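You operate a simulated robot arm through the tools that you are given. There is no shell and no other tool.

The job below is to be done with a simulated robot arm. You get a single attempt, and the scene is never put back.

Task
Hang the four coiled leads on the rail, each under its length.

The check looks at the end state, three seconds after you hand in, the way a careful person would. Anything else that was tipped, shoved, dropped, spilled or broken makes it a failure.

Robot
A 7-joint arm with a two-finger parallel gripper, fixed in place. Base frame: the origin is on the floor under the middle of its stand, x ahead of it, y to its left, z up. Readings come in mm, degrees, newtons and seconds.
It reaches about 1046 mm from its shoulder. Its first joint turns from -166.0 to 166.0 degrees. Payload 1.57 kg.
Tool frame: the origin (TCP) lies between the finger pads and is the grasp point; the fingertips stand 30 mm ahead of it; z points along the fingers, y is the line along which they close. The gripper opens to 80 mm. The fingers are 17 mm wide and 12 mm thick; the gripper's body (40 by 82 mm) begins 80 mm behind the TCP.
Orientation is told as [roll, pitch, yaw] about the base's x, y, z axes, in that order, counted from this pose: with the fingers straight down and closing along the base's y, the tool's x points along the base's -x, its y along +y and its z along -z.

Tools
- The arm moves only by the tool jog_arm. Its argument "commands" is a list that holds one entry, the list of rows, each a list of 7 numbers: the opening, from 0 (shut) to 1 (fully open), then the shift along the base's x, y, z in cm, then the turn, a rotation vector about the base's x, y, z in degrees. In form: [[[fingers, x, y, z, rx, ry, rz], ...]]. A call has 1 to 20 rows; each row shifts and turns the commanded pose from where the row before left it. Each row takes 0.2 s and may step no farther than 50 mm and 8.6 degrees from the row before; otherwise, or with a gripper value out of range, the whole call is refused. A pose out of reach is approached as far as the arm can. The call stops where the force on the tool passes 40 N (or 10 N more than at its start, if that is more) or the arm is blocked; 0.2 s more then pass. The fingers move at their own pace (about 153 mm/s each) and stop on an object; they squeeze with about 24 N. The grip force told is the motor's: it shows also when the fingers shut on nothing. Time passes only in rows, and 0.2 s behind the last, so rows that do not move let the fingers close. The reply holds the time, the measured pose of the TCP, the force on the tool along the base axes, the opening and the grip force, in the units named above and with some noise, with the torque about the TCP (base axes, N m) and any sound that the robot's microphone picked up.
- Cameras (640 x 400 px; columns grow to the right, rows downward): "scene" is fixed at [398.8, 500.7, 1597.2]; the picture's right is [-0.37, -0.93, 0.00], its down [-0.91, 0.37, -0.18] and it looks along [0.17, -0.07, -0.98] (base axes); focal length 214 px, centre (320, 200). "wrist" rides on the gripper at [72, -7, -122] in the tool frame; the picture's right is [0.09, 1.00, 0.00], its down [-0.84, 0.08, -0.54] and it looks along [-0.54, 0.05, 0.84] (tool axes); focal length 238 px, centre (320, 200). There is no depth. A picture from a camera that has moved, and an enlarged one, comes with that camera's place and axes in the base frame and with its lens. The place of the scene camera against the robot may be out by one fixed shift of up to 12 mm in any direction.
- camera(camera): a new picture of that camera. No time passes.
- inspect(camera, box): a new picture of the part [left, top, right, bottom] of that camera's present view, enlarged. No time passes.
- finish_job(): hands the job in; it is judged then, once.

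Nothing tells you positions but the pictures and the camera data. Unless the task says otherwise, let go and move clear before handing in.

The tools are called after "Emit:" as a command line: name --argument value ..., lists and objects as JSON in quotes. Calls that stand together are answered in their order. jog_arm: Moves the arm, as the interface text tells. Its arguments: {"type":"object","properties":{"commands":{"type":"array"}},"required":["commands"]} The other tools are called the same way: camera (camera) takes a picture; inspect (camera, box) takes an enlarged picture of a part of a camera's view; finish_job () hands the job in.

At the start:

```text
time_s: 0.0
position: [488.3, 367.8, 1388.8]
tool_rot: [0.0, -0.1, 0.1]
contact_force: [-0.9, -0.3, 0.5]
wrist_torque: [0.04, -0.02, 0.0]
opening: 79.9
finger_force: 0.0
```

scene: 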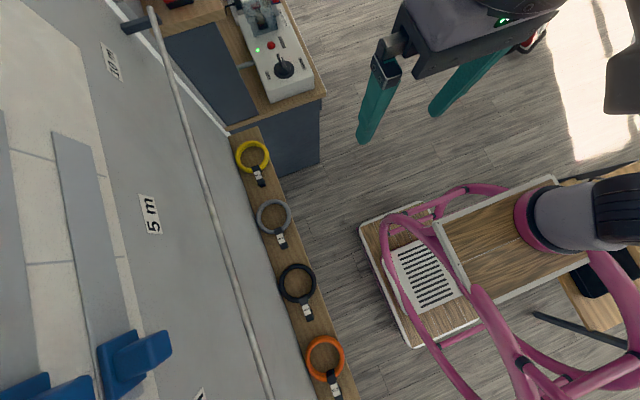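
wrist: 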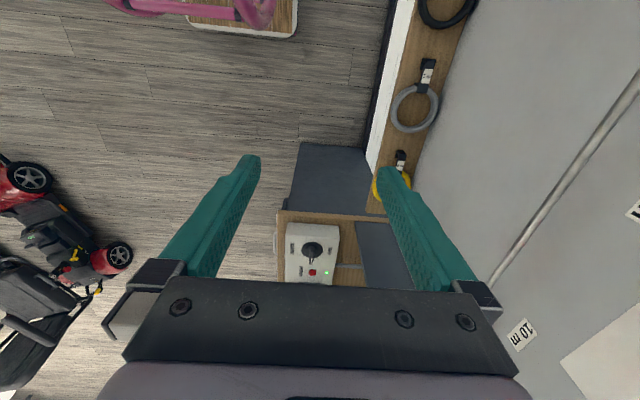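

I see four coiled leads (yellow, grey, black, orange) on a narrow shelf, a rail on the wall with length labels (10 m, 5 m, another one). I'll inspect closely before moving.

Emit:
inspect --camera "scene" --box '[220, 120, 360, 207]'

Emit:
inspect --camera "scene" --box '[240, 250, 400, 400]'

Emit:
inspect --camera "scene" --box '[80, 0, 240, 100]'

Emit:
inspect --camera "scene" --box '[100, 300, 260, 400]'

Emit:
inspect --camera "scene" --box '[100, 150, 260, 250]'

Emit:
inspect --camera "wrist" --box '[340, 0, 640, 188]'

```text
4.57 times, centred on (290, 164) of scene
camera zoom: at [398.8, 500.7, 1597.2], right [-0.37, -0.93, 0.0], down [-0.91, 0.37, -0.18], along [0.17, -0.07, -0.98], focal length 980 px, centre (457, 367)
```

zoom: 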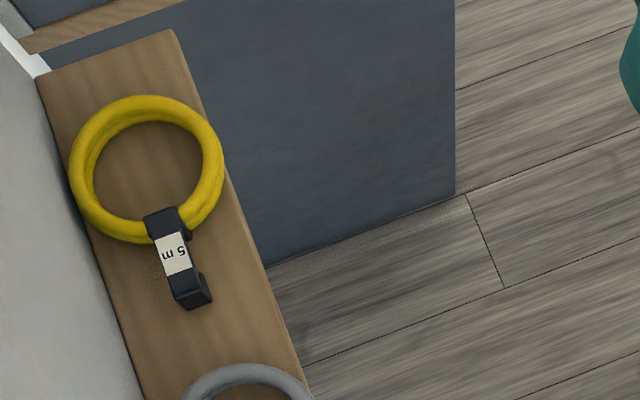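

```text
2.67 times, centred on (320, 325) of scene
camera zoom: at [398.8, 500.7, 1597.2], right [-0.37, -0.93, 0.0], down [-0.91, 0.37, -0.18], along [0.17, -0.07, -0.98], focal length 572 px, centre (320, -133)
```

zoom: 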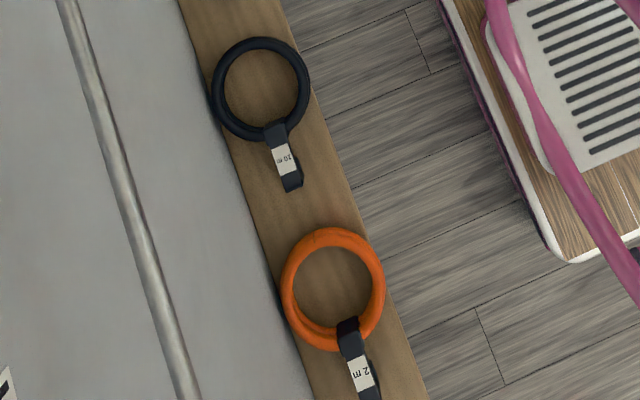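

```text
4.00 times, centred on (160, 50) of scene
camera zoom: at [398.8, 500.7, 1597.2], right [-0.37, -0.93, 0.0], down [-0.91, 0.37, -0.18], along [0.17, -0.07, -0.98], focal length 858 px, centre (960, 800)
```

zoom: 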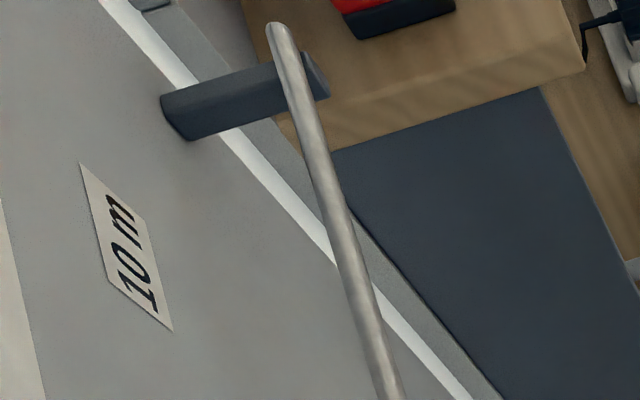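

```text
4.00 times, centred on (180, 350) of scene
camera zoom: at [398.8, 500.7, 1597.2], right [-0.37, -0.93, 0.0], down [-0.91, 0.37, -0.18], along [0.17, -0.07, -0.98], focal length 858 px, centre (880, -400)
```

zoom: 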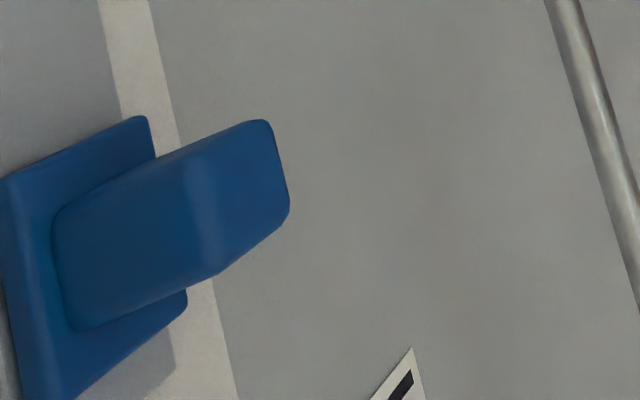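

```text
4.00 times, centred on (180, 200) of scene
camera zoom: at [398.8, 500.7, 1597.2], right [-0.37, -0.93, 0.0], down [-0.91, 0.37, -0.18], along [0.17, -0.07, -0.98], focal length 858 px, centre (880, 200)
```

zoom: 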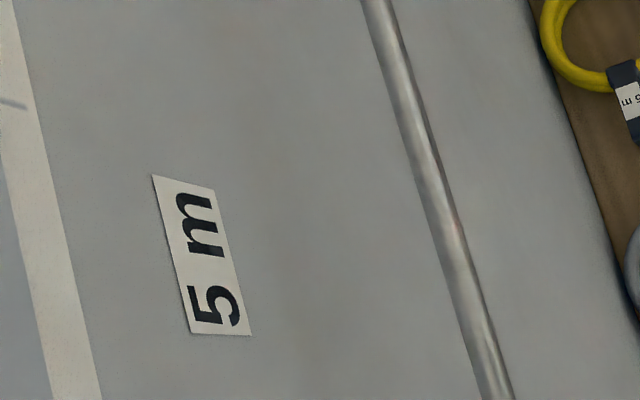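

```text
2.13 times, centred on (490, 94) of wrist
camera zoom: at [415.7, 361.7, 1512.0], right [-0.09, 1.0, 0.0], down [0.84, 0.08, 0.54], along [0.54, 0.05, -0.84], focal length 507 px, centre (-42, 426)
```

zoom: 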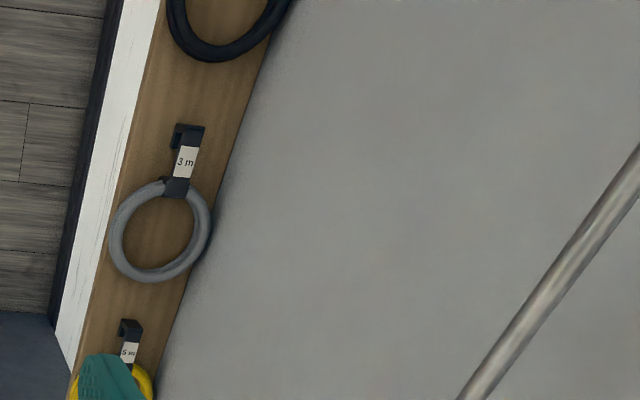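

The leads lie flat on a shelf against the wall (y≈620, z≈870, x≈760/530/300/70) and the rail runs along x at about y≈630, z≈1290, with labels above it. I'll look closer at the room and the obstacle parts before moving.

Emit:
inspect --camera "scene" --box '[320, 0, 640, 200]'

Emit:
inspect --camera "scene" --box '[320, 150, 640, 400]'

Emit:
inspect --camera "scene" --box '[250, 190, 330, 250]'

Emit:
inspect --camera "scene" --box '[270, 255, 350, 325]'

Emit:
inspect --camera "scene" --box '[290, 330, 370, 400]'

Emit:
inspect --camera "scene" --box '[0, 100, 200, 400]'

```text
2.00 times, centred on (480, 100) of scene
camera zoom: at [398.8, 500.7, 1597.2], right [-0.37, -0.93, 0.0], down [-0.91, 0.37, -0.18], along [0.17, -0.07, -0.98], focal length 429 px, centre (0, 400)
```

zoom: 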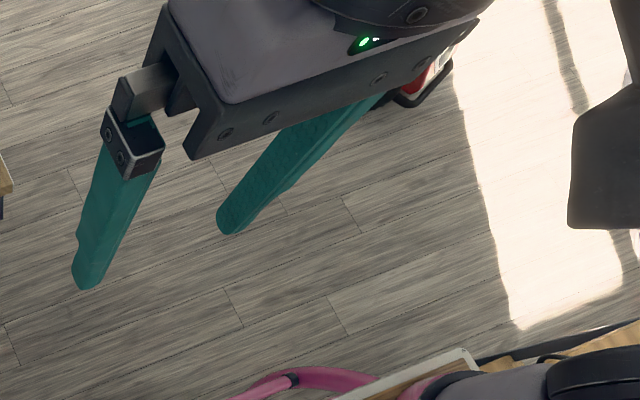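

```text
1.60 times, centred on (480, 275) of scene
camera zoom: at [398.8, 500.7, 1597.2], right [-0.37, -0.93, 0.0], down [-0.91, 0.37, -0.18], along [0.17, -0.07, -0.98], focal length 343 px, centre (64, 80)
```

zoom: 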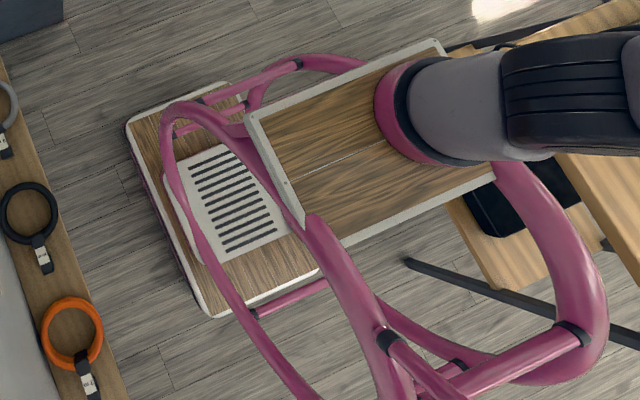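

```text
6.67 times, centred on (290, 220) of scene
camera zoom: at [398.8, 500.7, 1597.2], right [-0.37, -0.93, 0.0], down [-0.91, 0.37, -0.18], along [0.17, -0.07, -0.98], focal length 1430 px, centre (520, 67)
```

zoom: 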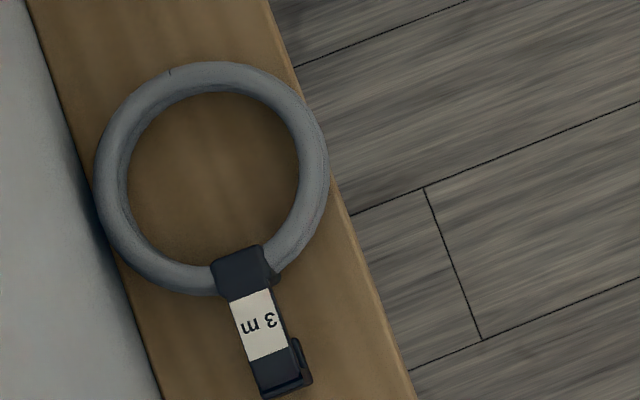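

```text
5.71 times, centred on (310, 290) of scene
camera zoom: at [398.8, 500.7, 1597.2], right [-0.37, -0.93, 0.0], down [-0.91, 0.37, -0.18], along [0.17, -0.07, -0.98], focal length 1226 px, centre (377, -314)
```

zoom: 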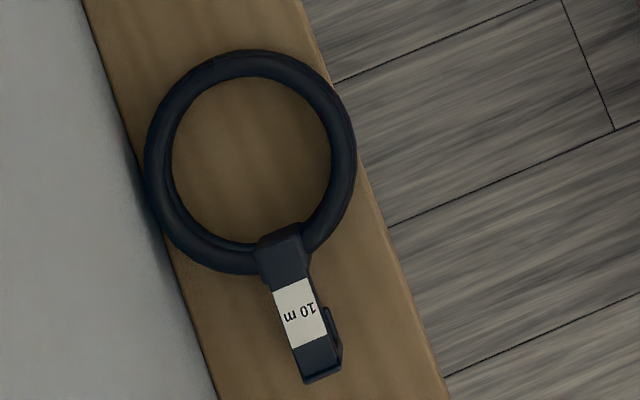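

```text
5.71 times, centred on (330, 365) of scene
camera zoom: at [398.8, 500.7, 1597.2], right [-0.37, -0.93, 0.0], down [-0.91, 0.37, -0.18], along [0.17, -0.07, -0.98], focal length 1226 px, centre (263, -743)
```

zoom: 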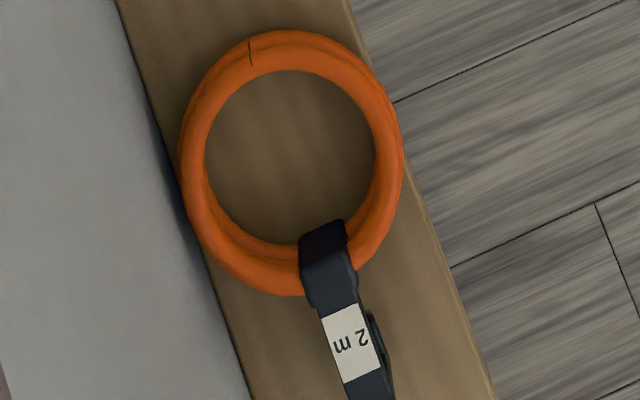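

```text
1.33 times, centred on (100, 250) of scene
camera zoom: at [398.8, 500.7, 1597.2], right [-0.37, -0.93, 0.0], down [-0.91, 0.37, -0.18], along [0.17, -0.07, -0.98], focal length 286 px, centre (613, 133)
```

zoom: 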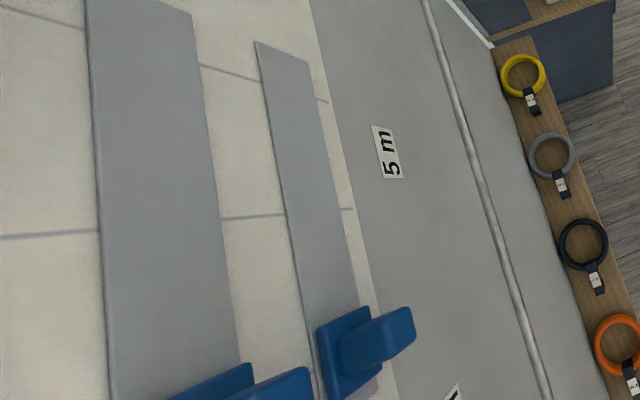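

The lead hooks look like J-clips whose tips curl down toward the shelf, label side up. I'll turn the gripper to point at the wall (fingers along +y, camera above) to view the rail and labels.

Emit:
jog_arm --commands '[[[1, 0, 0, 0, 4.94, 4.94, -4.94], [1, 0, 0, 0, 4.94, 4.94, -4.94], [1, 0, 0, 0, 4.94, 4.94, -4.94], [1, 0, 0, 0, 4.94, 4.94, -4.94], [1, 0, 0, 0, 4.94, 4.94, -4.94], [1, 0, 0, 0, 4.94, 4.94, -4.94], [1, 0, 0, 0, 4.94, 4.94, -4.94]]]'

Emit:
camera --camera "scene"

Emit:
camera --camera "wrist"

```text
time_s: 1.6
position: [486.1, 367.0, 1390.1]
tool_rot: [26.5, 41.8, -26.7]
contact_force: [0.5, -0.7, -0.3]
wrist_torque: [-0.03, 0.02, 0.0]
opening: 80.0
finger_force: 0.0
```

```text
taken
```

scene: 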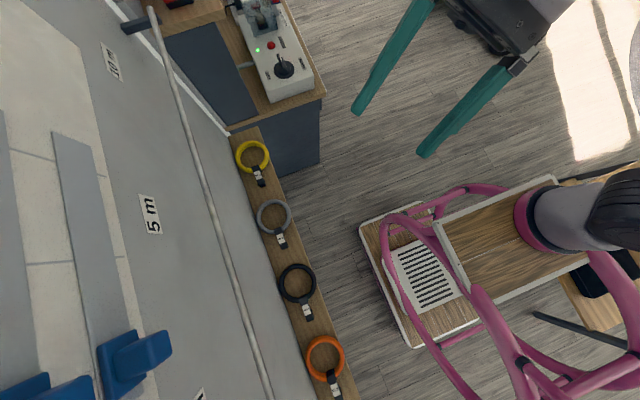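

```text
taken
camera wrist: at [475.6, 306.9, 1516.8], right [0.6, 0.69, 0.39], down [0.79, -0.59, -0.17], along [0.11, 0.41, -0.9], focal length 238 px, centre (320, 200)
```

wrist: 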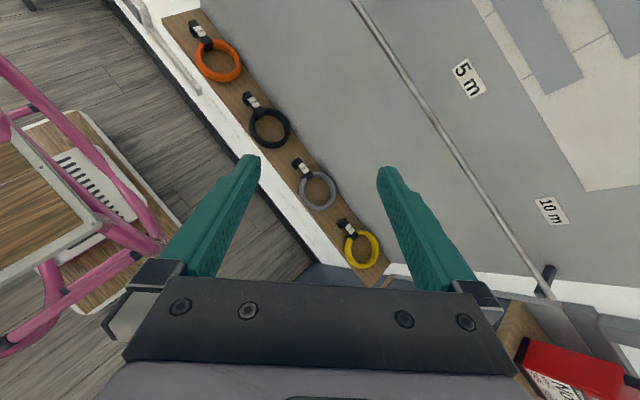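

The turn goes well and all four leads are visible with labels 5 m and 10 m on the wall. I'll complete the turn so the camera faces the wall.

Emit:
jog_arm --commands '[[[1, 0, 0, 0, 4.94, 4.94, -4.94], [1, 0, 0, 0, 4.94, 4.94, -4.94], [1, 0, 0, 0, 4.94, 4.94, -4.94], [1, 0, 0, 0, 4.94, 4.94, -4.94], [1, 0, 0, 0, 4.94, 4.94, -4.94], [1, 0, 0, 0, 4.94, 4.94, -4.94], [1, 0, 0, 0, 4.94, 4.94, -4.94]]]'

Emit:
camera --camera "scene"

Emit:
camera --camera "wrist"

```text
time_s: 3.2
position: [487.1, 367.9, 1389.9]
tool_rot: [48.1, 89.9, -42.1]
contact_force: [0.6, 0.1, -0.2]
wrist_torque: [-0.03, -0.02, 0.0]
opening: 79.9
finger_force: 0.0
```

```text
taken
```

scene: 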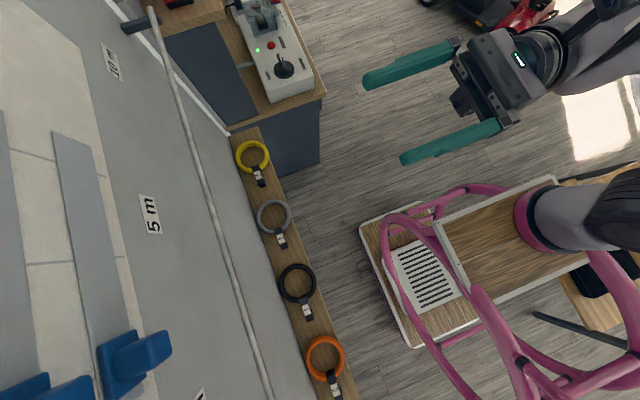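

```text
taken
camera wrist: at [480.6, 246.6, 1462.3], right [1.0, 0.0, 0.09], down [0.08, -0.54, -0.84], along [0.05, 0.84, -0.54], focal length 238 px, centre (320, 200)
```

wrist: 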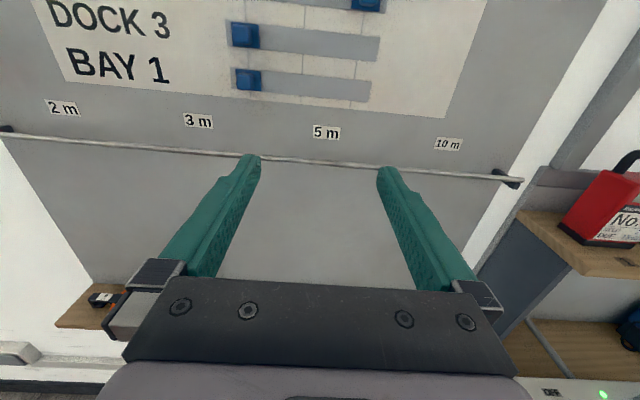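

The wall labels, left to right (increasing x), read 2 m (x≈33), 3 m (x≈269), 5 m (x≈504), 10 m (x≈740); the rail is at about y≈628, z≈1293. I'll now lower the gripper to look at the hooks from the room side.

Emit:
jog_arm --commands '[[[1, -0.5, 0, -4, 0, 0, 0], [1, -0.5, 0, -4, 0, 0, 0], [1, -0.5, 0, -4, 0, 0, 0], [1, -0.5, 0, -4, 0, 0, 0], [1, -0.5, 0, -4, 0, 0, 0], [1, -0.5, 0, -4, 0, 0, 0], [1, -0.5, 0, -4, 0, 0, 0], [1, -0.5, 0, -4, 0, 0, 0]]]'

Emit:
camera --camera "wrist"

Emit:
camera --camera "scene"

```text
time_s: 5.0
position: [445.2, 366.2, 1069.1]
tool_rot: [64.9, 89.8, -25.0]
contact_force: [-0.5, -0.2, 0.0]
wrist_torque: [-0.01, 0.01, -0.04]
opening: 80.1
finger_force: 0.1
```

```text
taken
camera wrist: at [438.3, 246.5, 1141.6], right [1.0, 0.0, 0.1], down [0.08, -0.54, -0.84], along [0.05, 0.84, -0.54], focal length 238 px, centre (320, 200)
```

wrist: 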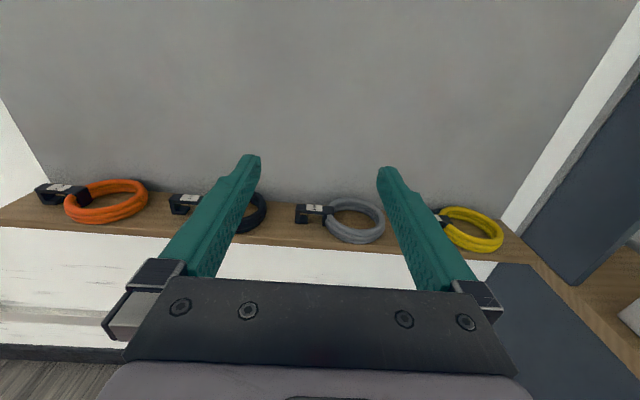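

```text
taken
```

scene: 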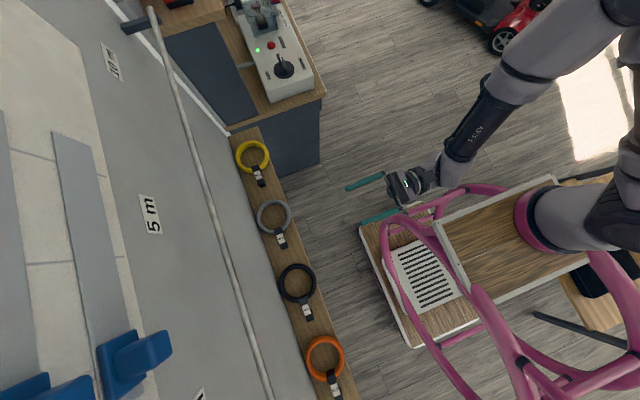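

The hooks are seen: strap and label on top, hook curling underneath. Moving closer to the grey one to measure it.

Emit:
jog_arm --commands '[[[1, 0, 3, -2, 0, 0, 0], [1, 0, 3, -2, 0, 0, 0], [1, 0, 3, -2, 0, 0, 0], [1, 0, 3, -2, 0, 0, 0], [1, 0, 1, -2, 0, 0, 0]]]'

Emit:
camera --camera "wrist"

Emit:
inspect --camera "wrist" --box '[240, 130, 400, 240]'

```text
time_s: 6.2
position: [446.9, 497.1, 967.9]
tool_rot: [49.6, 89.7, -40.4]
contact_force: [-0.2, -0.1, 0.7]
wrist_torque: [-0.02, -0.01, 0.01]
opening: 79.9
finger_force: 0.0
```

```text
taken
camera wrist: at [440.3, 377.1, 1040.2], right [1.0, 0.0, 0.09], down [0.08, -0.54, -0.84], along [0.05, 0.84, -0.54], focal length 238 px, centre (320, 200)
```

wrist: 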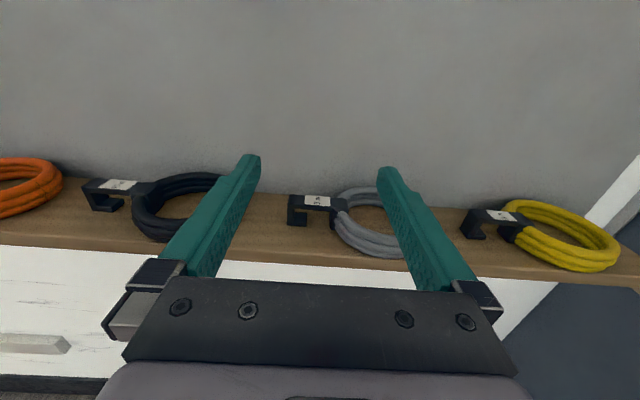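

```text
3.64 times, centred on (320, 185) of wrist
camera zoom: at [440.3, 377.1, 1040.2], right [1.0, 0.0, 0.09], down [0.08, -0.54, -0.84], along [0.05, 0.84, -0.54], focal length 867 px, centre (320, 254)
```

zoom: 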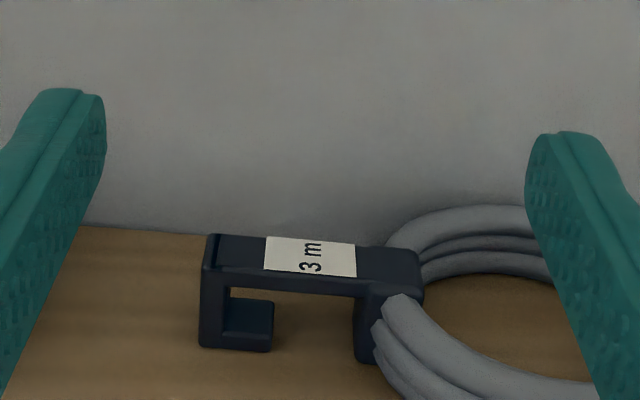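

I can see the hook geometry well: strap on top (~18 mm wide, ~9 mm thick), end wall going down, short lip returning underneath. I'll back off, turn the fingers down again and go above the black (10 m) lead first.

Emit:
jog_arm --commands '[[[1, 0, -3, 3, 0, 0, 0], [1, -1, -3, 3, 0, 0, 0], [1, -1.5, -2, 3, -4.94, -4.94, 4.94], [1, -1.5, 0, 2, -4.94, -4.94, 4.94], [1, -1.5, 0, 0, -4.94, -4.94, 4.94], [1, -1.5, 0, 0, -4.94, -4.94, 4.94], [1, -1.5, 0, 0, -4.94, -4.94, 4.94], [1, -1.5, 0, 0, -4.94, -4.94, 4.94], [1, -1.5, 0, 0, -4.94, -4.94, 4.94], [1, -1.5, 0, 0, -4.94, -4.94, 4.94], [1, -1.5, 0, 0, -4.94, -4.94, 4.94], [1, -1.5, 0, 0, -4.94, -4.94, 4.94], [1, -1.5, 0, 0, -4.94, -4.94, 4.94], [1, -1.5, 0, 0, -4.94, -4.94, 4.94], [1, -1, 0, 0, -4.94, -4.94, 4.94], [1, -1, 0, 0, -4.94, -4.94, 4.94]]]'

Emit:
camera --camera "wrist"

Emit:
camera --camera "scene"

```text
time_s: 9.6
position: [236.7, 416.7, 1080.8]
tool_rot: [-0.1, -0.1, -0.1]
contact_force: [0.6, -0.2, 0.4]
wrist_torque: [-0.02, 0.02, -0.03]
opening: 79.8
finger_force: 0.1
```

```text
taken
camera wrist: at [165.3, 411.5, 1203.0], right [-0.09, 1.0, 0.0], down [0.84, 0.08, 0.54], along [0.54, 0.05, -0.84], focal length 238 px, centre (320, 200)
```

wrist: 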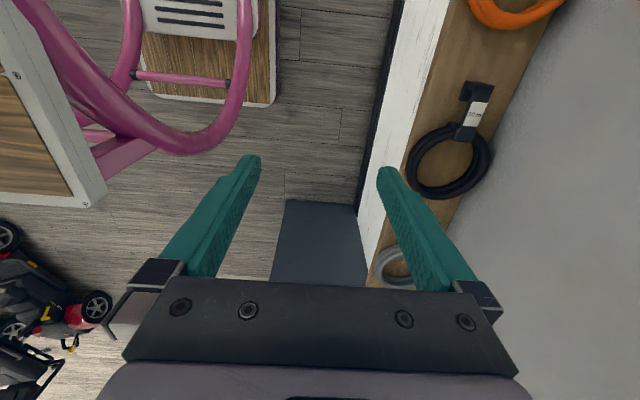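

```text
taken
```

scene: 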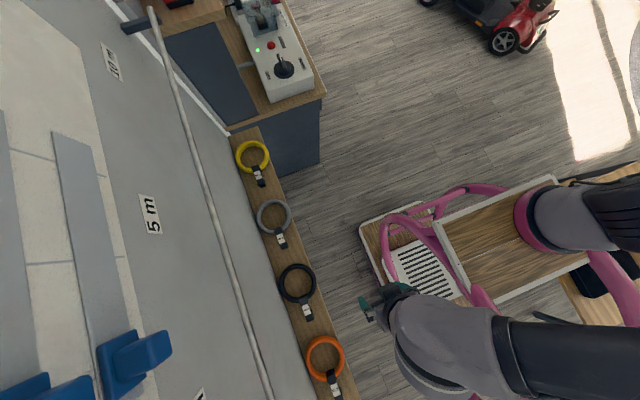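

The black lead's label sits near (219, 616, 885), so the shelf is at about z≈854. The rail overhangs at z≈1293, so I'll descend first on the room side and then slide in low.

Emit:
jog_arm --commands '[[[0.7, -0.5, 1, -4, 0, 0, 0], [0.7, -0.5, 1, -4, 0, 0, 0], [0.7, -0.3, 2, -3, 0, 0, 0], [0.7, 0, 3, -1, 0, 0, 0], [0.7, 0, 3, 0, 0, 0, 0]]]'

Emit:
camera --camera "wrist"

Emit:
camera --camera "scene"

```text
time_s: 10.8
position: [223.3, 517.2, 958.9]
tool_rot: [0.1, 0.0, 0.0]
contact_force: [-0.5, -0.8, 0.4]
wrist_torque: [-0.01, 0.0, 0.0]
opening: 56.2
finger_force: 0.0
```

```text
taken
camera wrist: at [150.8, 511.4, 1081.2], right [-0.09, 1.0, 0.0], down [0.84, 0.08, 0.54], along [0.54, 0.05, -0.84], focal length 238 px, centre (320, 200)
```

wrist: 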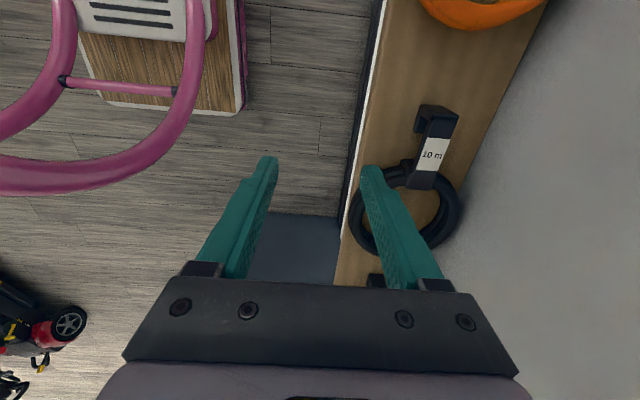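

```text
taken
```

scene: 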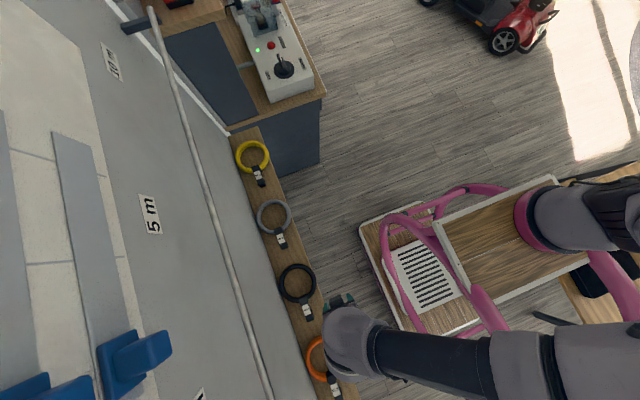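

The wrist sits about 240 mm above the TCP, so it clears the rail at grasp height. Zooming on the black lead's strap for its exact line.

Emit:
inspect --camera "wrist" --box '[340, 80, 500, 180]'

```text
4.00 times, centred on (420, 130) of wrist
camera zoom: at [150.8, 511.4, 1081.2], right [-0.09, 1.0, 0.0], down [0.84, 0.08, 0.54], along [0.54, 0.05, -0.84], focal length 953 px, centre (-80, 480)
```

zoom: 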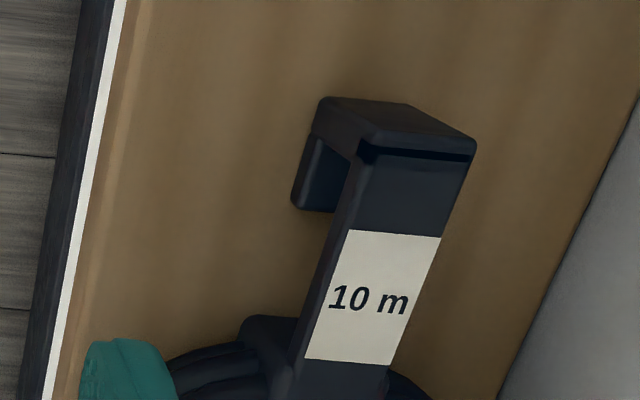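

The black strap runs straight along x: label from x≈206 to 236, y≈607–627, top at z≈884. I'll slide over it at TCP (228, 617, 959) and check.

Emit:
jog_arm --commands '[[[0.7, 0.1, 2.5, 0, 0, 0, 0], [0.7, 0.1, 2.5, 0, 0, 0, 0], [0.7, 0.1, 2.5, 0, 0, 0, 0], [0.7, 0.15, 2.4, 0, 0, 0, 0], [0.7, 0, 0, 0, 0, 0, 0]]]'

Emit:
camera --camera "wrist"

Emit:
inspect --camera "wrist" --box '[240, 100, 400, 200]'

```text
time_s: 12.0
position: [227.9, 616.2, 960.5]
tool_rot: [0.1, 0.0, 0.0]
contact_force: [-0.2, -0.1, 0.0]
wrist_torque: [0.0, -0.02, -0.04]
opening: 55.8
finger_force: 0.0
```

```text
taken
camera wrist: at [156.9, 609.7, 1082.4], right [-0.09, 1.0, 0.0], down [0.84, 0.08, 0.54], along [0.54, 0.05, -0.84], focal length 238 px, centre (320, 200)
```

wrist: 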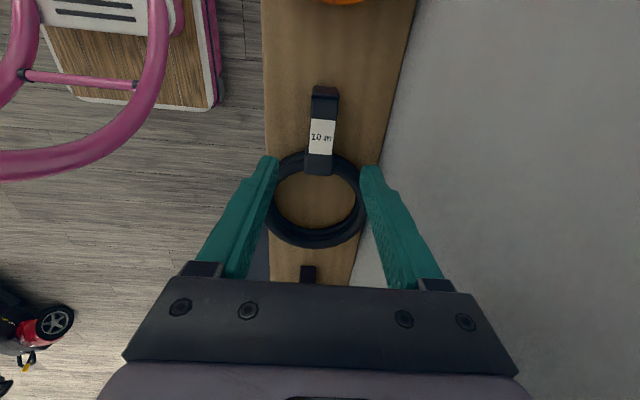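

```text
4.00 times, centred on (320, 150) of wrist
camera zoom: at [156.9, 609.7, 1082.4], right [-0.09, 1.0, 0.0], down [0.84, 0.08, 0.54], along [0.54, 0.05, -0.84], focal length 953 px, centre (320, 400)
```

zoom: 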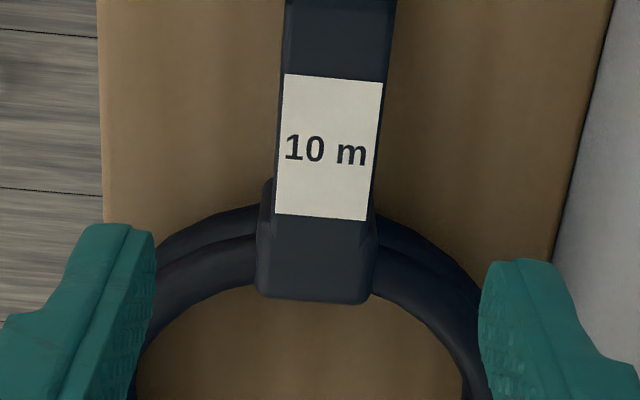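

The strap's centre line is y≈617, with the clamp starting at x≈240. I'll grasp at TCP (227, 617, 902), so the tips barely pass the strap and leave the hook mouth free.

Emit:
jog_arm --commands '[[[0.7, -0.1, 0.1, -2, 0, 0, 0], [0.7, 0, 0, -2, 0, 0, 0], [0.7, 0, 0, -1.8, 0, 0, 0], [0.7, 0, 0, 0, 0, 0, 0]]]'

Emit:
inspect --camera "wrist" --box '[220, 60, 420, 210]'

```text
time_s: 13.0
position: [227.1, 618.8, 902.0]
tool_rot: [-0.1, 0.1, 0.0]
contact_force: [0.4, -0.4, -0.2]
wrist_torque: [0.03, 0.01, 0.0]
opening: 55.8
finger_force: 0.1
```

```text
2.67 times, centred on (320, 135) of wrist
camera zoom: at [155.0, 612.3, 1024.5], right [-0.09, 1.0, 0.0], down [0.84, 0.08, 0.54], along [0.54, 0.05, -0.84], focal length 636 px, centre (320, 373)
```

zoom: 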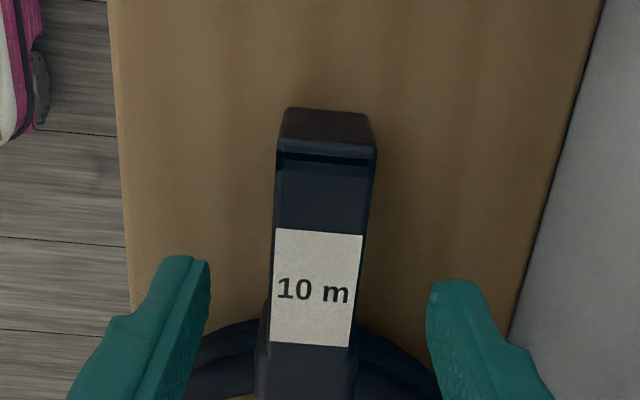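

Aligned within 1–2 mm; closing the fingers on the strap.

Emit:
jog_arm --commands '[[[0.7, 0, -0.1, 0, 0, 0, 0], [0.15, 0, 0, 0, 0, 0, 0], [0.1, 0, 0, 0, 0, 0, 0], [0.1, 0, 0, 0, 0, 0, 0]]]'

Emit:
inspect --camera "wrist" --box '[220, 60, 420, 210]'

```text
time_s: 14.0
position: [227.0, 616.2, 902.0]
tool_rot: [0.0, 0.1, 0.1]
contact_force: [-0.9, -0.7, 0.9]
wrist_torque: [-0.02, -0.07, -0.13]
opening: 21.8
finger_force: 23.7
```

```text
2.67 times, centred on (320, 135) of wrist
camera zoom: at [155.5, 611.1, 1023.8], right [-0.09, 1.0, 0.0], down [0.84, 0.08, 0.54], along [0.54, 0.05, -0.84], focal length 636 px, centre (320, 373)
```

zoom: 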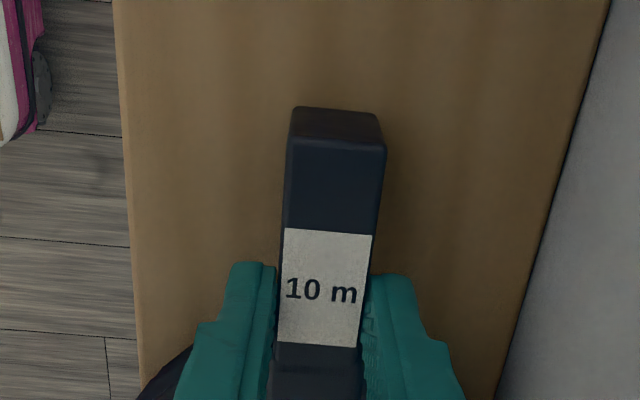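

Gripped (21.8 mm strap). Lifting gently 4 cm and checking for droop.

Emit:
jog_arm --commands '[[[0.1, 0, 0, 0.5, 0, 0, 0], [0.1, 0, 0, 0.8, 0, 0, 0], [0.1, 0, 0, 1, 0, 0, 0], [0.1, 0, 0, 1.2, 0, 0, 0], [0.1, 0, 0, 1, 0, 0, 0], [0.1, 0, 0, 0, 0, 0, 0]]]'

Emit:
inspect --camera "wrist" --box '[200, 60, 440, 210]'

Emit:
camera --camera "scene"

```text
time_s: 15.4
position: [227.1, 615.7, 946.4]
tool_rot: [0.0, 0.0, 0.0]
contact_force: [0.1, 0.0, -3.8]
wrist_torque: [-0.02, 0.19, 0.0]
opening: 21.8
finger_force: 23.8
```

```text
2.67 times, centred on (320, 135) of wrist
camera zoom: at [155.3, 610.9, 1069.3], right [-0.09, 1.0, 0.0], down [0.84, 0.08, 0.54], along [0.54, 0.05, -0.84], focal length 636 px, centre (320, 373)
```

zoom: 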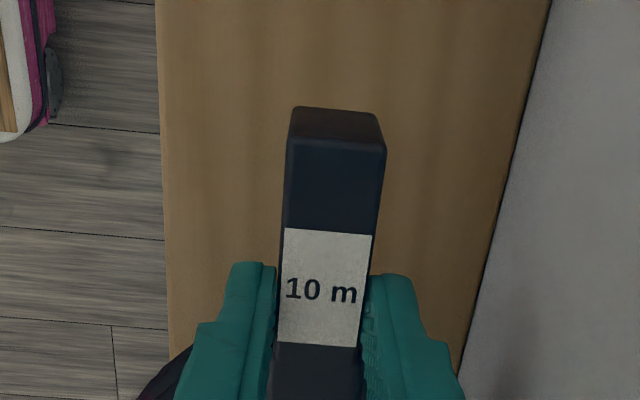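

```text
taken
```

scene: 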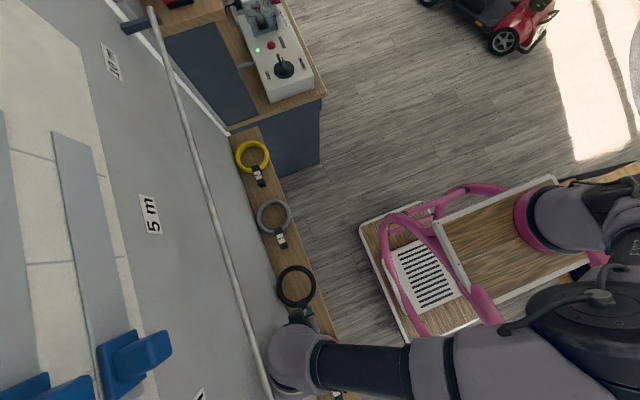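

The lead is held rigidly with no droop. I'll pull it out toward the room, then turn it to hanging orientation while moving up and toward the 10 m label.

Emit:
jog_arm --commands '[[[0.1, 0, -2, 0, 0, 0, 0], [0.1, 0, -4, 0, 0, 0, 0], [0.1, 0, -4, 0.5, 0, 0, 0], [0.1, 0, -4, 0.5, 0, 0, 0], [0.1, 1, -4, 1, 0, 0, 0], [0.1, 2, -1, 1.5, 4.94, 4.94, -4.94], [0.1, 2.5, 0, 2, 4.94, 4.94, -4.94], [0.1, 2.5, 0, 2, 4.94, 4.94, -4.94], [0.1, 2.5, 0, 2, 4.94, 4.94, -4.94], [0.1, 2.5, 0, 2, 4.94, 4.94, -4.94], [0.1, 2.5, 0, 2, 4.94, 4.94, -4.94], [0.1, 2.5, 0, 2, 4.94, 4.94, -4.94]]]'

Emit:
camera --camera "wrist"

Emit:
camera --camera "scene"

```text
time_s: 18.0
position: [406.2, 427.0, 1103.2]
tool_rot: [26.6, 41.8, -26.4]
contact_force: [-1.4, 1.1, -2.4]
wrist_torque: [-0.02, 0.04, -0.04]
opening: 21.7
finger_force: 24.0
```

```text
taken
camera wrist: at [394.7, 367.3, 1230.1], right [0.6, 0.7, 0.39], down [0.79, -0.59, -0.17], along [0.11, 0.41, -0.9], focal length 238 px, centre (320, 200)
```

wrist: 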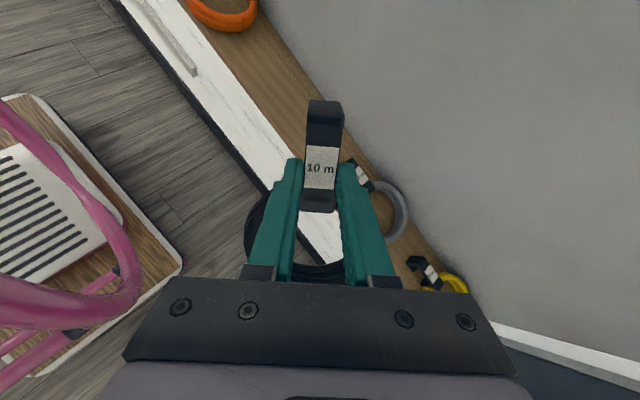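

```text
taken
```

scene: 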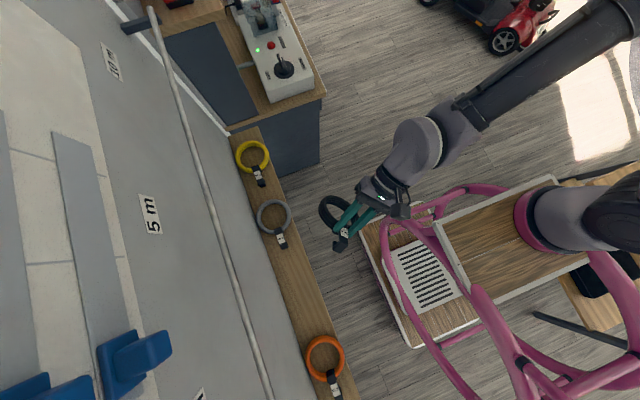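

Still held well. Continuing the turn while heading for the 10 m position.

Emit:
jog_arm --commands '[[[0.1, 2.5, 0, 2, 4.94, 4.94, -4.94], [0.1, 2.5, 0, 2, 4.94, 4.94, -4.94], [0.1, 2.5, 0, 2, 4.94, 4.94, -4.94], [0.1, 2.5, 0, 2, 4.94, 4.94, -4.94], [0.1, 2.5, 0, 2, 4.94, 4.94, -4.94], [0.1, 2.5, 0, 2, 4.94, 4.94, -4.94], [0.1, 2.5, 0, 2, 4.94, 4.94, -4.94], [0.1, 2.5, 0, 1.5, 0, 0, 0], [0.1, 2.5, 0, 1.5, 0, 0, 0], [0.1, 2.5, 0, 1.5, 0, 0, 0], [0.1, 2.5, 0, 1.5, 0, 0, 0], [0.1, 2.5, 0, 0, 0, 0, 0], [0.1, 2.5, 0, 0, 0, 0, 0], [0.1, 0, 0, 0, 0, 0, 0]]]'

Emit:
camera --camera "wrist"

Emit:
camera --camera "scene"

```text
time_s: 21.0
position: [734.9, 426.8, 1302.0]
tool_rot: [38.7, 89.7, -51.2]
contact_force: [-0.1, 0.3, -3.0]
wrist_torque: [-0.11, 0.0, -0.01]
opening: 21.8
finger_force: 24.2
```

```text
taken
camera wrist: at [727.8, 306.2, 1374.4], right [1.0, 0.0, 0.09], down [0.08, -0.54, -0.84], along [0.05, 0.84, -0.54], focal length 238 px, centre (320, 200)
```

wrist: 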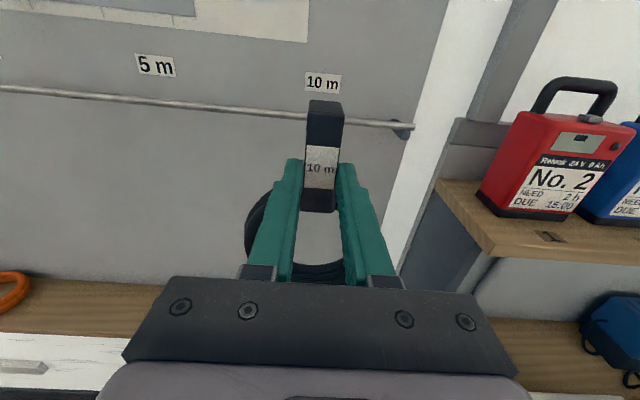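

```text
taken
```

scene: 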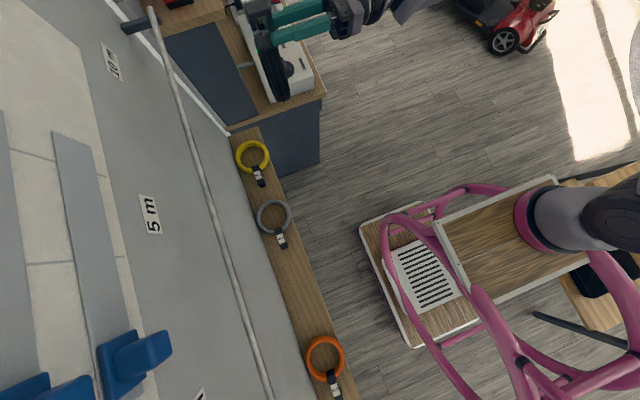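

The 10 m lead is upright in front of the 10 m label. Zooming on the rail and label from here to measure precisely.

Emit:
inspect --camera "wrist" --box '[220, 60, 420, 185]'

Emit:
inspect --camera "wrist" --box '[80, 40, 240, 140]'

```text
3.20 times, centred on (320, 122) of wrist
camera zoom: at [727.8, 306.2, 1374.4], right [1.0, 0.0, 0.09], down [0.08, -0.54, -0.84], along [0.05, 0.84, -0.54], focal length 763 px, centre (320, 448)
```

zoom: 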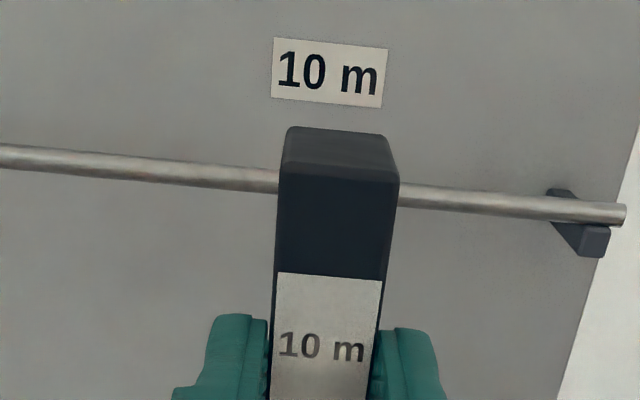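

```text
4.00 times, centred on (160, 90) of wrist
camera zoom: at [727.8, 306.2, 1374.4], right [1.0, 0.0, 0.09], down [0.08, -0.54, -0.84], along [0.05, 0.84, -0.54], focal length 953 px, centre (960, 640)
```

zoom: 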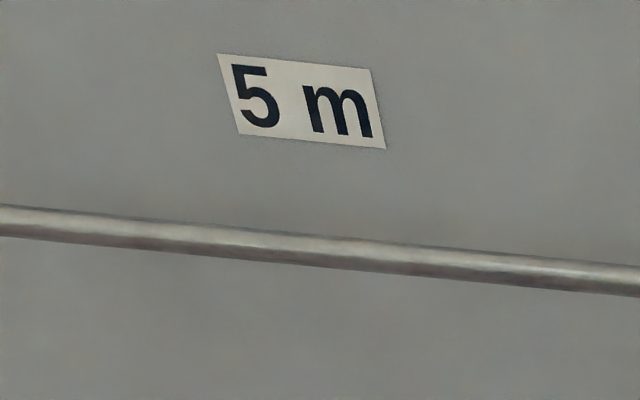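

The rail diameter is about 10 mm and the 10 m label is centred at x≈735. I'll raise up and go closer for a second viewing angle to triangulate the rail.

Emit:
jog_arm --commands '[[[0.1, 0, 2, 3, 0, 0, 0], [0.1, 0, 2, 3, 0, 0, 0], [0.1, 0, 2, 2, 0, 0, 0], [0.1, 0, 0, 0, 0, 0, 0]]]'

Emit:
inspect --camera "wrist" --box '[220, 100, 420, 225]'

Emit:
camera --camera "wrist"

```text
time_s: 22.0
position: [734.6, 485.0, 1382.9]
tool_rot: [33.0, 89.8, -56.9]
contact_force: [0.4, -1.1, -2.4]
wrist_torque: [-0.12, -0.01, -0.03]
opening: 21.7
finger_force: 23.9
```

```text
3.20 times, centred on (320, 162) of wrist
camera zoom: at [728.1, 364.4, 1455.7], right [1.0, 0.0, 0.09], down [0.08, -0.54, -0.84], along [0.05, 0.84, -0.54], focal length 763 px, centre (320, 320)
```

zoom: 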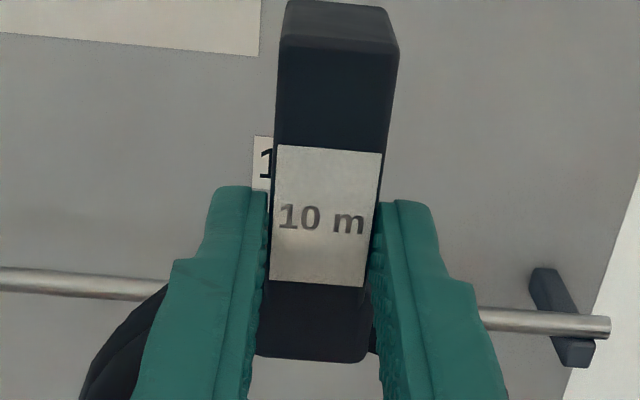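

```text
taken
camera wrist: at [728.1, 364.4, 1455.7], right [1.0, 0.0, 0.09], down [0.08, -0.54, -0.84], along [0.05, 0.84, -0.54], focal length 238 px, centre (320, 200)
```

wrist: 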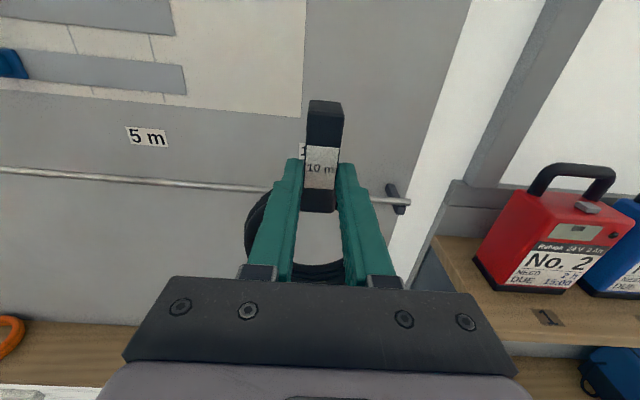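

Triangulation gives the rail at about y≈623.5, z≈1297.5. I'll move to just in front and slightly above with the hook tip still clear, then re-measure.

Emit:
jog_arm --commands '[[[0.1, 0, 2, -2, 0, 0, 0], [0.1, 0, 2, -2, 0, 0, 0], [0.1, 0, 2, -2, 0, 0, 0], [0.1, 0.1, 1.5, -1, 0, 0, 0], [0.1, 0, 0, 0, 0, 0, 0]]]'

Emit:
inspect --camera "wrist" --box '[220, 80, 420, 205]'

Emit:
inspect --camera "scene" --box '[100, 0, 260, 100]'

```text
time_s: 23.2
position: [735.5, 561.7, 1311.7]
tool_rot: [47.5, 89.9, -42.5]
contact_force: [-0.6, 0.7, -2.4]
wrist_torque: [-0.17, -0.01, -0.01]
opening: 21.6
finger_force: 23.9
```

```text
3.20 times, centred on (320, 142) of wrist
camera zoom: at [728.6, 440.3, 1383.6], right [1.0, 0.0, 0.09], down [0.08, -0.54, -0.84], along [0.05, 0.84, -0.54], focal length 763 px, centre (320, 384)
```

zoom: 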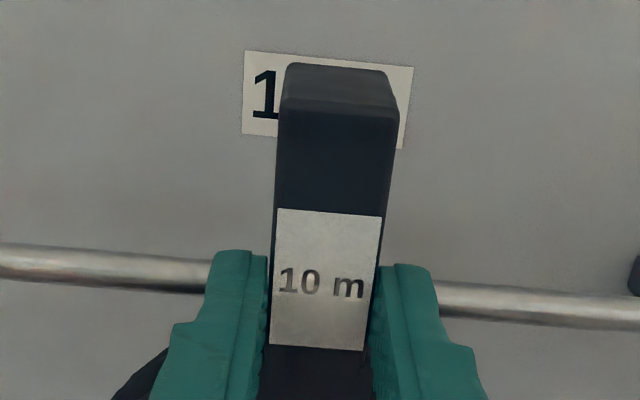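

```text
4.00 times, centred on (180, 50) of scene
camera zoom: at [398.8, 500.7, 1597.2], right [-0.37, -0.93, 0.0], down [-0.91, 0.37, -0.18], along [0.17, -0.07, -0.98], focal length 858 px, centre (880, 800)
```

zoom: 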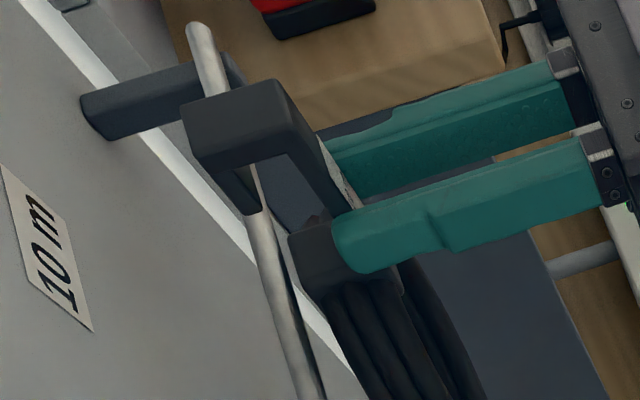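

The scene zoom shows the hook, lip and rail nicely. I'll move in toward the wall at this height until the lip is past the rail, then check.

Emit:
jog_arm --commands '[[[0.1, 0, 1.2, 0.2, 0, 0, 0], [0.1, 0, 1.2, 0, 0, 0, 0], [0.1, 0, 0, 0, 0, 0, 0]]]'

Emit:
inspect --camera "scene" --box '[120, 0, 220, 62]'

Emit:
inspect --camera "wrist" --box '[220, 80, 420, 205]'

```text
time_s: 24.0
position: [737.1, 582.2, 1314.6]
tool_rot: [75.8, 89.7, -14.3]
contact_force: [4.9, -20.0, 3.4]
wrist_torque: [-0.25, -0.09, -0.12]
opening: 21.8
finger_force: 23.7
```

```text
6.40 times, centred on (170, 31) of scene
camera zoom: at [398.8, 500.7, 1597.2], right [-0.37, -0.93, 0.0], down [-0.91, 0.37, -0.18], along [0.17, -0.07, -0.98], focal length 1373 px, centre (1280, 1282)
```

zoom: 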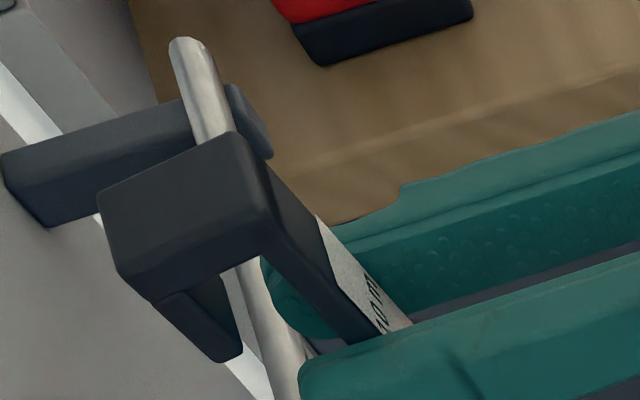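

```text
3.20 times, centred on (320, 142) of wrist
camera zoom: at [729.2, 462.0, 1387.1], right [1.0, 0.0, 0.09], down [0.08, -0.54, -0.84], along [0.05, 0.84, -0.54], focal length 763 px, centre (320, 384)
```

zoom: 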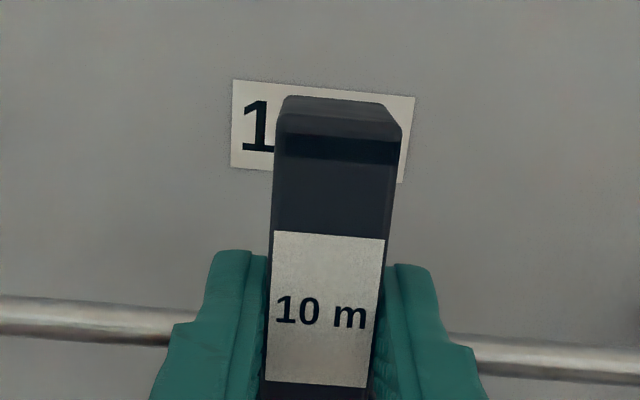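

The clamp/coil behind the strap touched the rail (20 N), so the rail must enter the mouth between lip and clamp, i.e. lower. I'll back off now and check how the lead sits in the grip.

Emit:
jog_arm --commands '[[[0.1, 0, -1, 0.2, 0, 0, 0], [0.1, 0, -2, 0, 0, 0, 0], [0.1, 0, -2, 0, 0, 0, 0], [0.1, 0, -1, 0, 0, 0, 0], [0.1, 0, 0, 0, 0, 0, 0]]]'

Emit:
inspect --camera "wrist" --box '[220, 80, 420, 205]'

Emit:
inspect --camera "scene" --box '[120, 0, 280, 100]'

```text
time_s: 25.2
position: [735.0, 524.9, 1314.5]
tool_rot: [40.4, 89.8, -49.6]
contact_force: [-0.4, -0.5, -3.0]
wrist_torque: [0.0, -0.02, 0.0]
opening: 21.6
finger_force: 24.5
```

```text
3.20 times, centred on (320, 142) of wrist
camera zoom: at [727.8, 404.5, 1387.7], right [1.0, 0.0, 0.09], down [0.08, -0.54, -0.84], along [0.05, 0.84, -0.54], focal length 763 px, centre (320, 384)
```

zoom: 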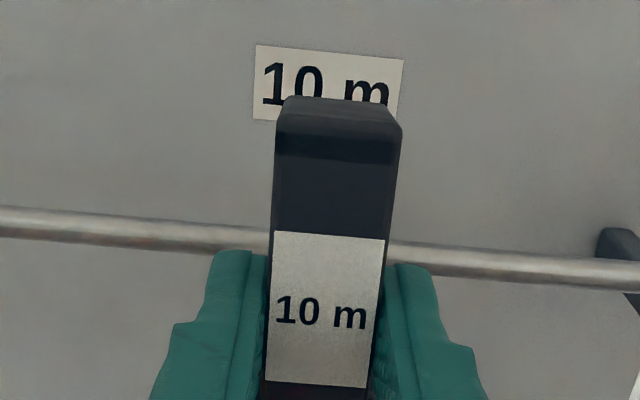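

```text
4.00 times, centred on (200, 50) of scene
camera zoom: at [398.8, 500.7, 1597.2], right [-0.37, -0.93, 0.0], down [-0.91, 0.37, -0.18], along [0.17, -0.07, -0.98], focal length 858 px, centre (800, 800)
```

zoom: 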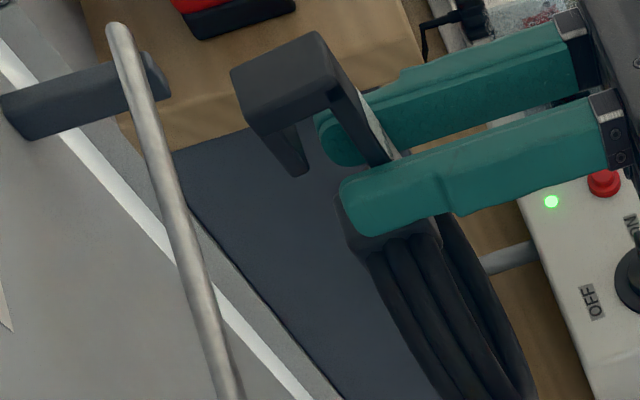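

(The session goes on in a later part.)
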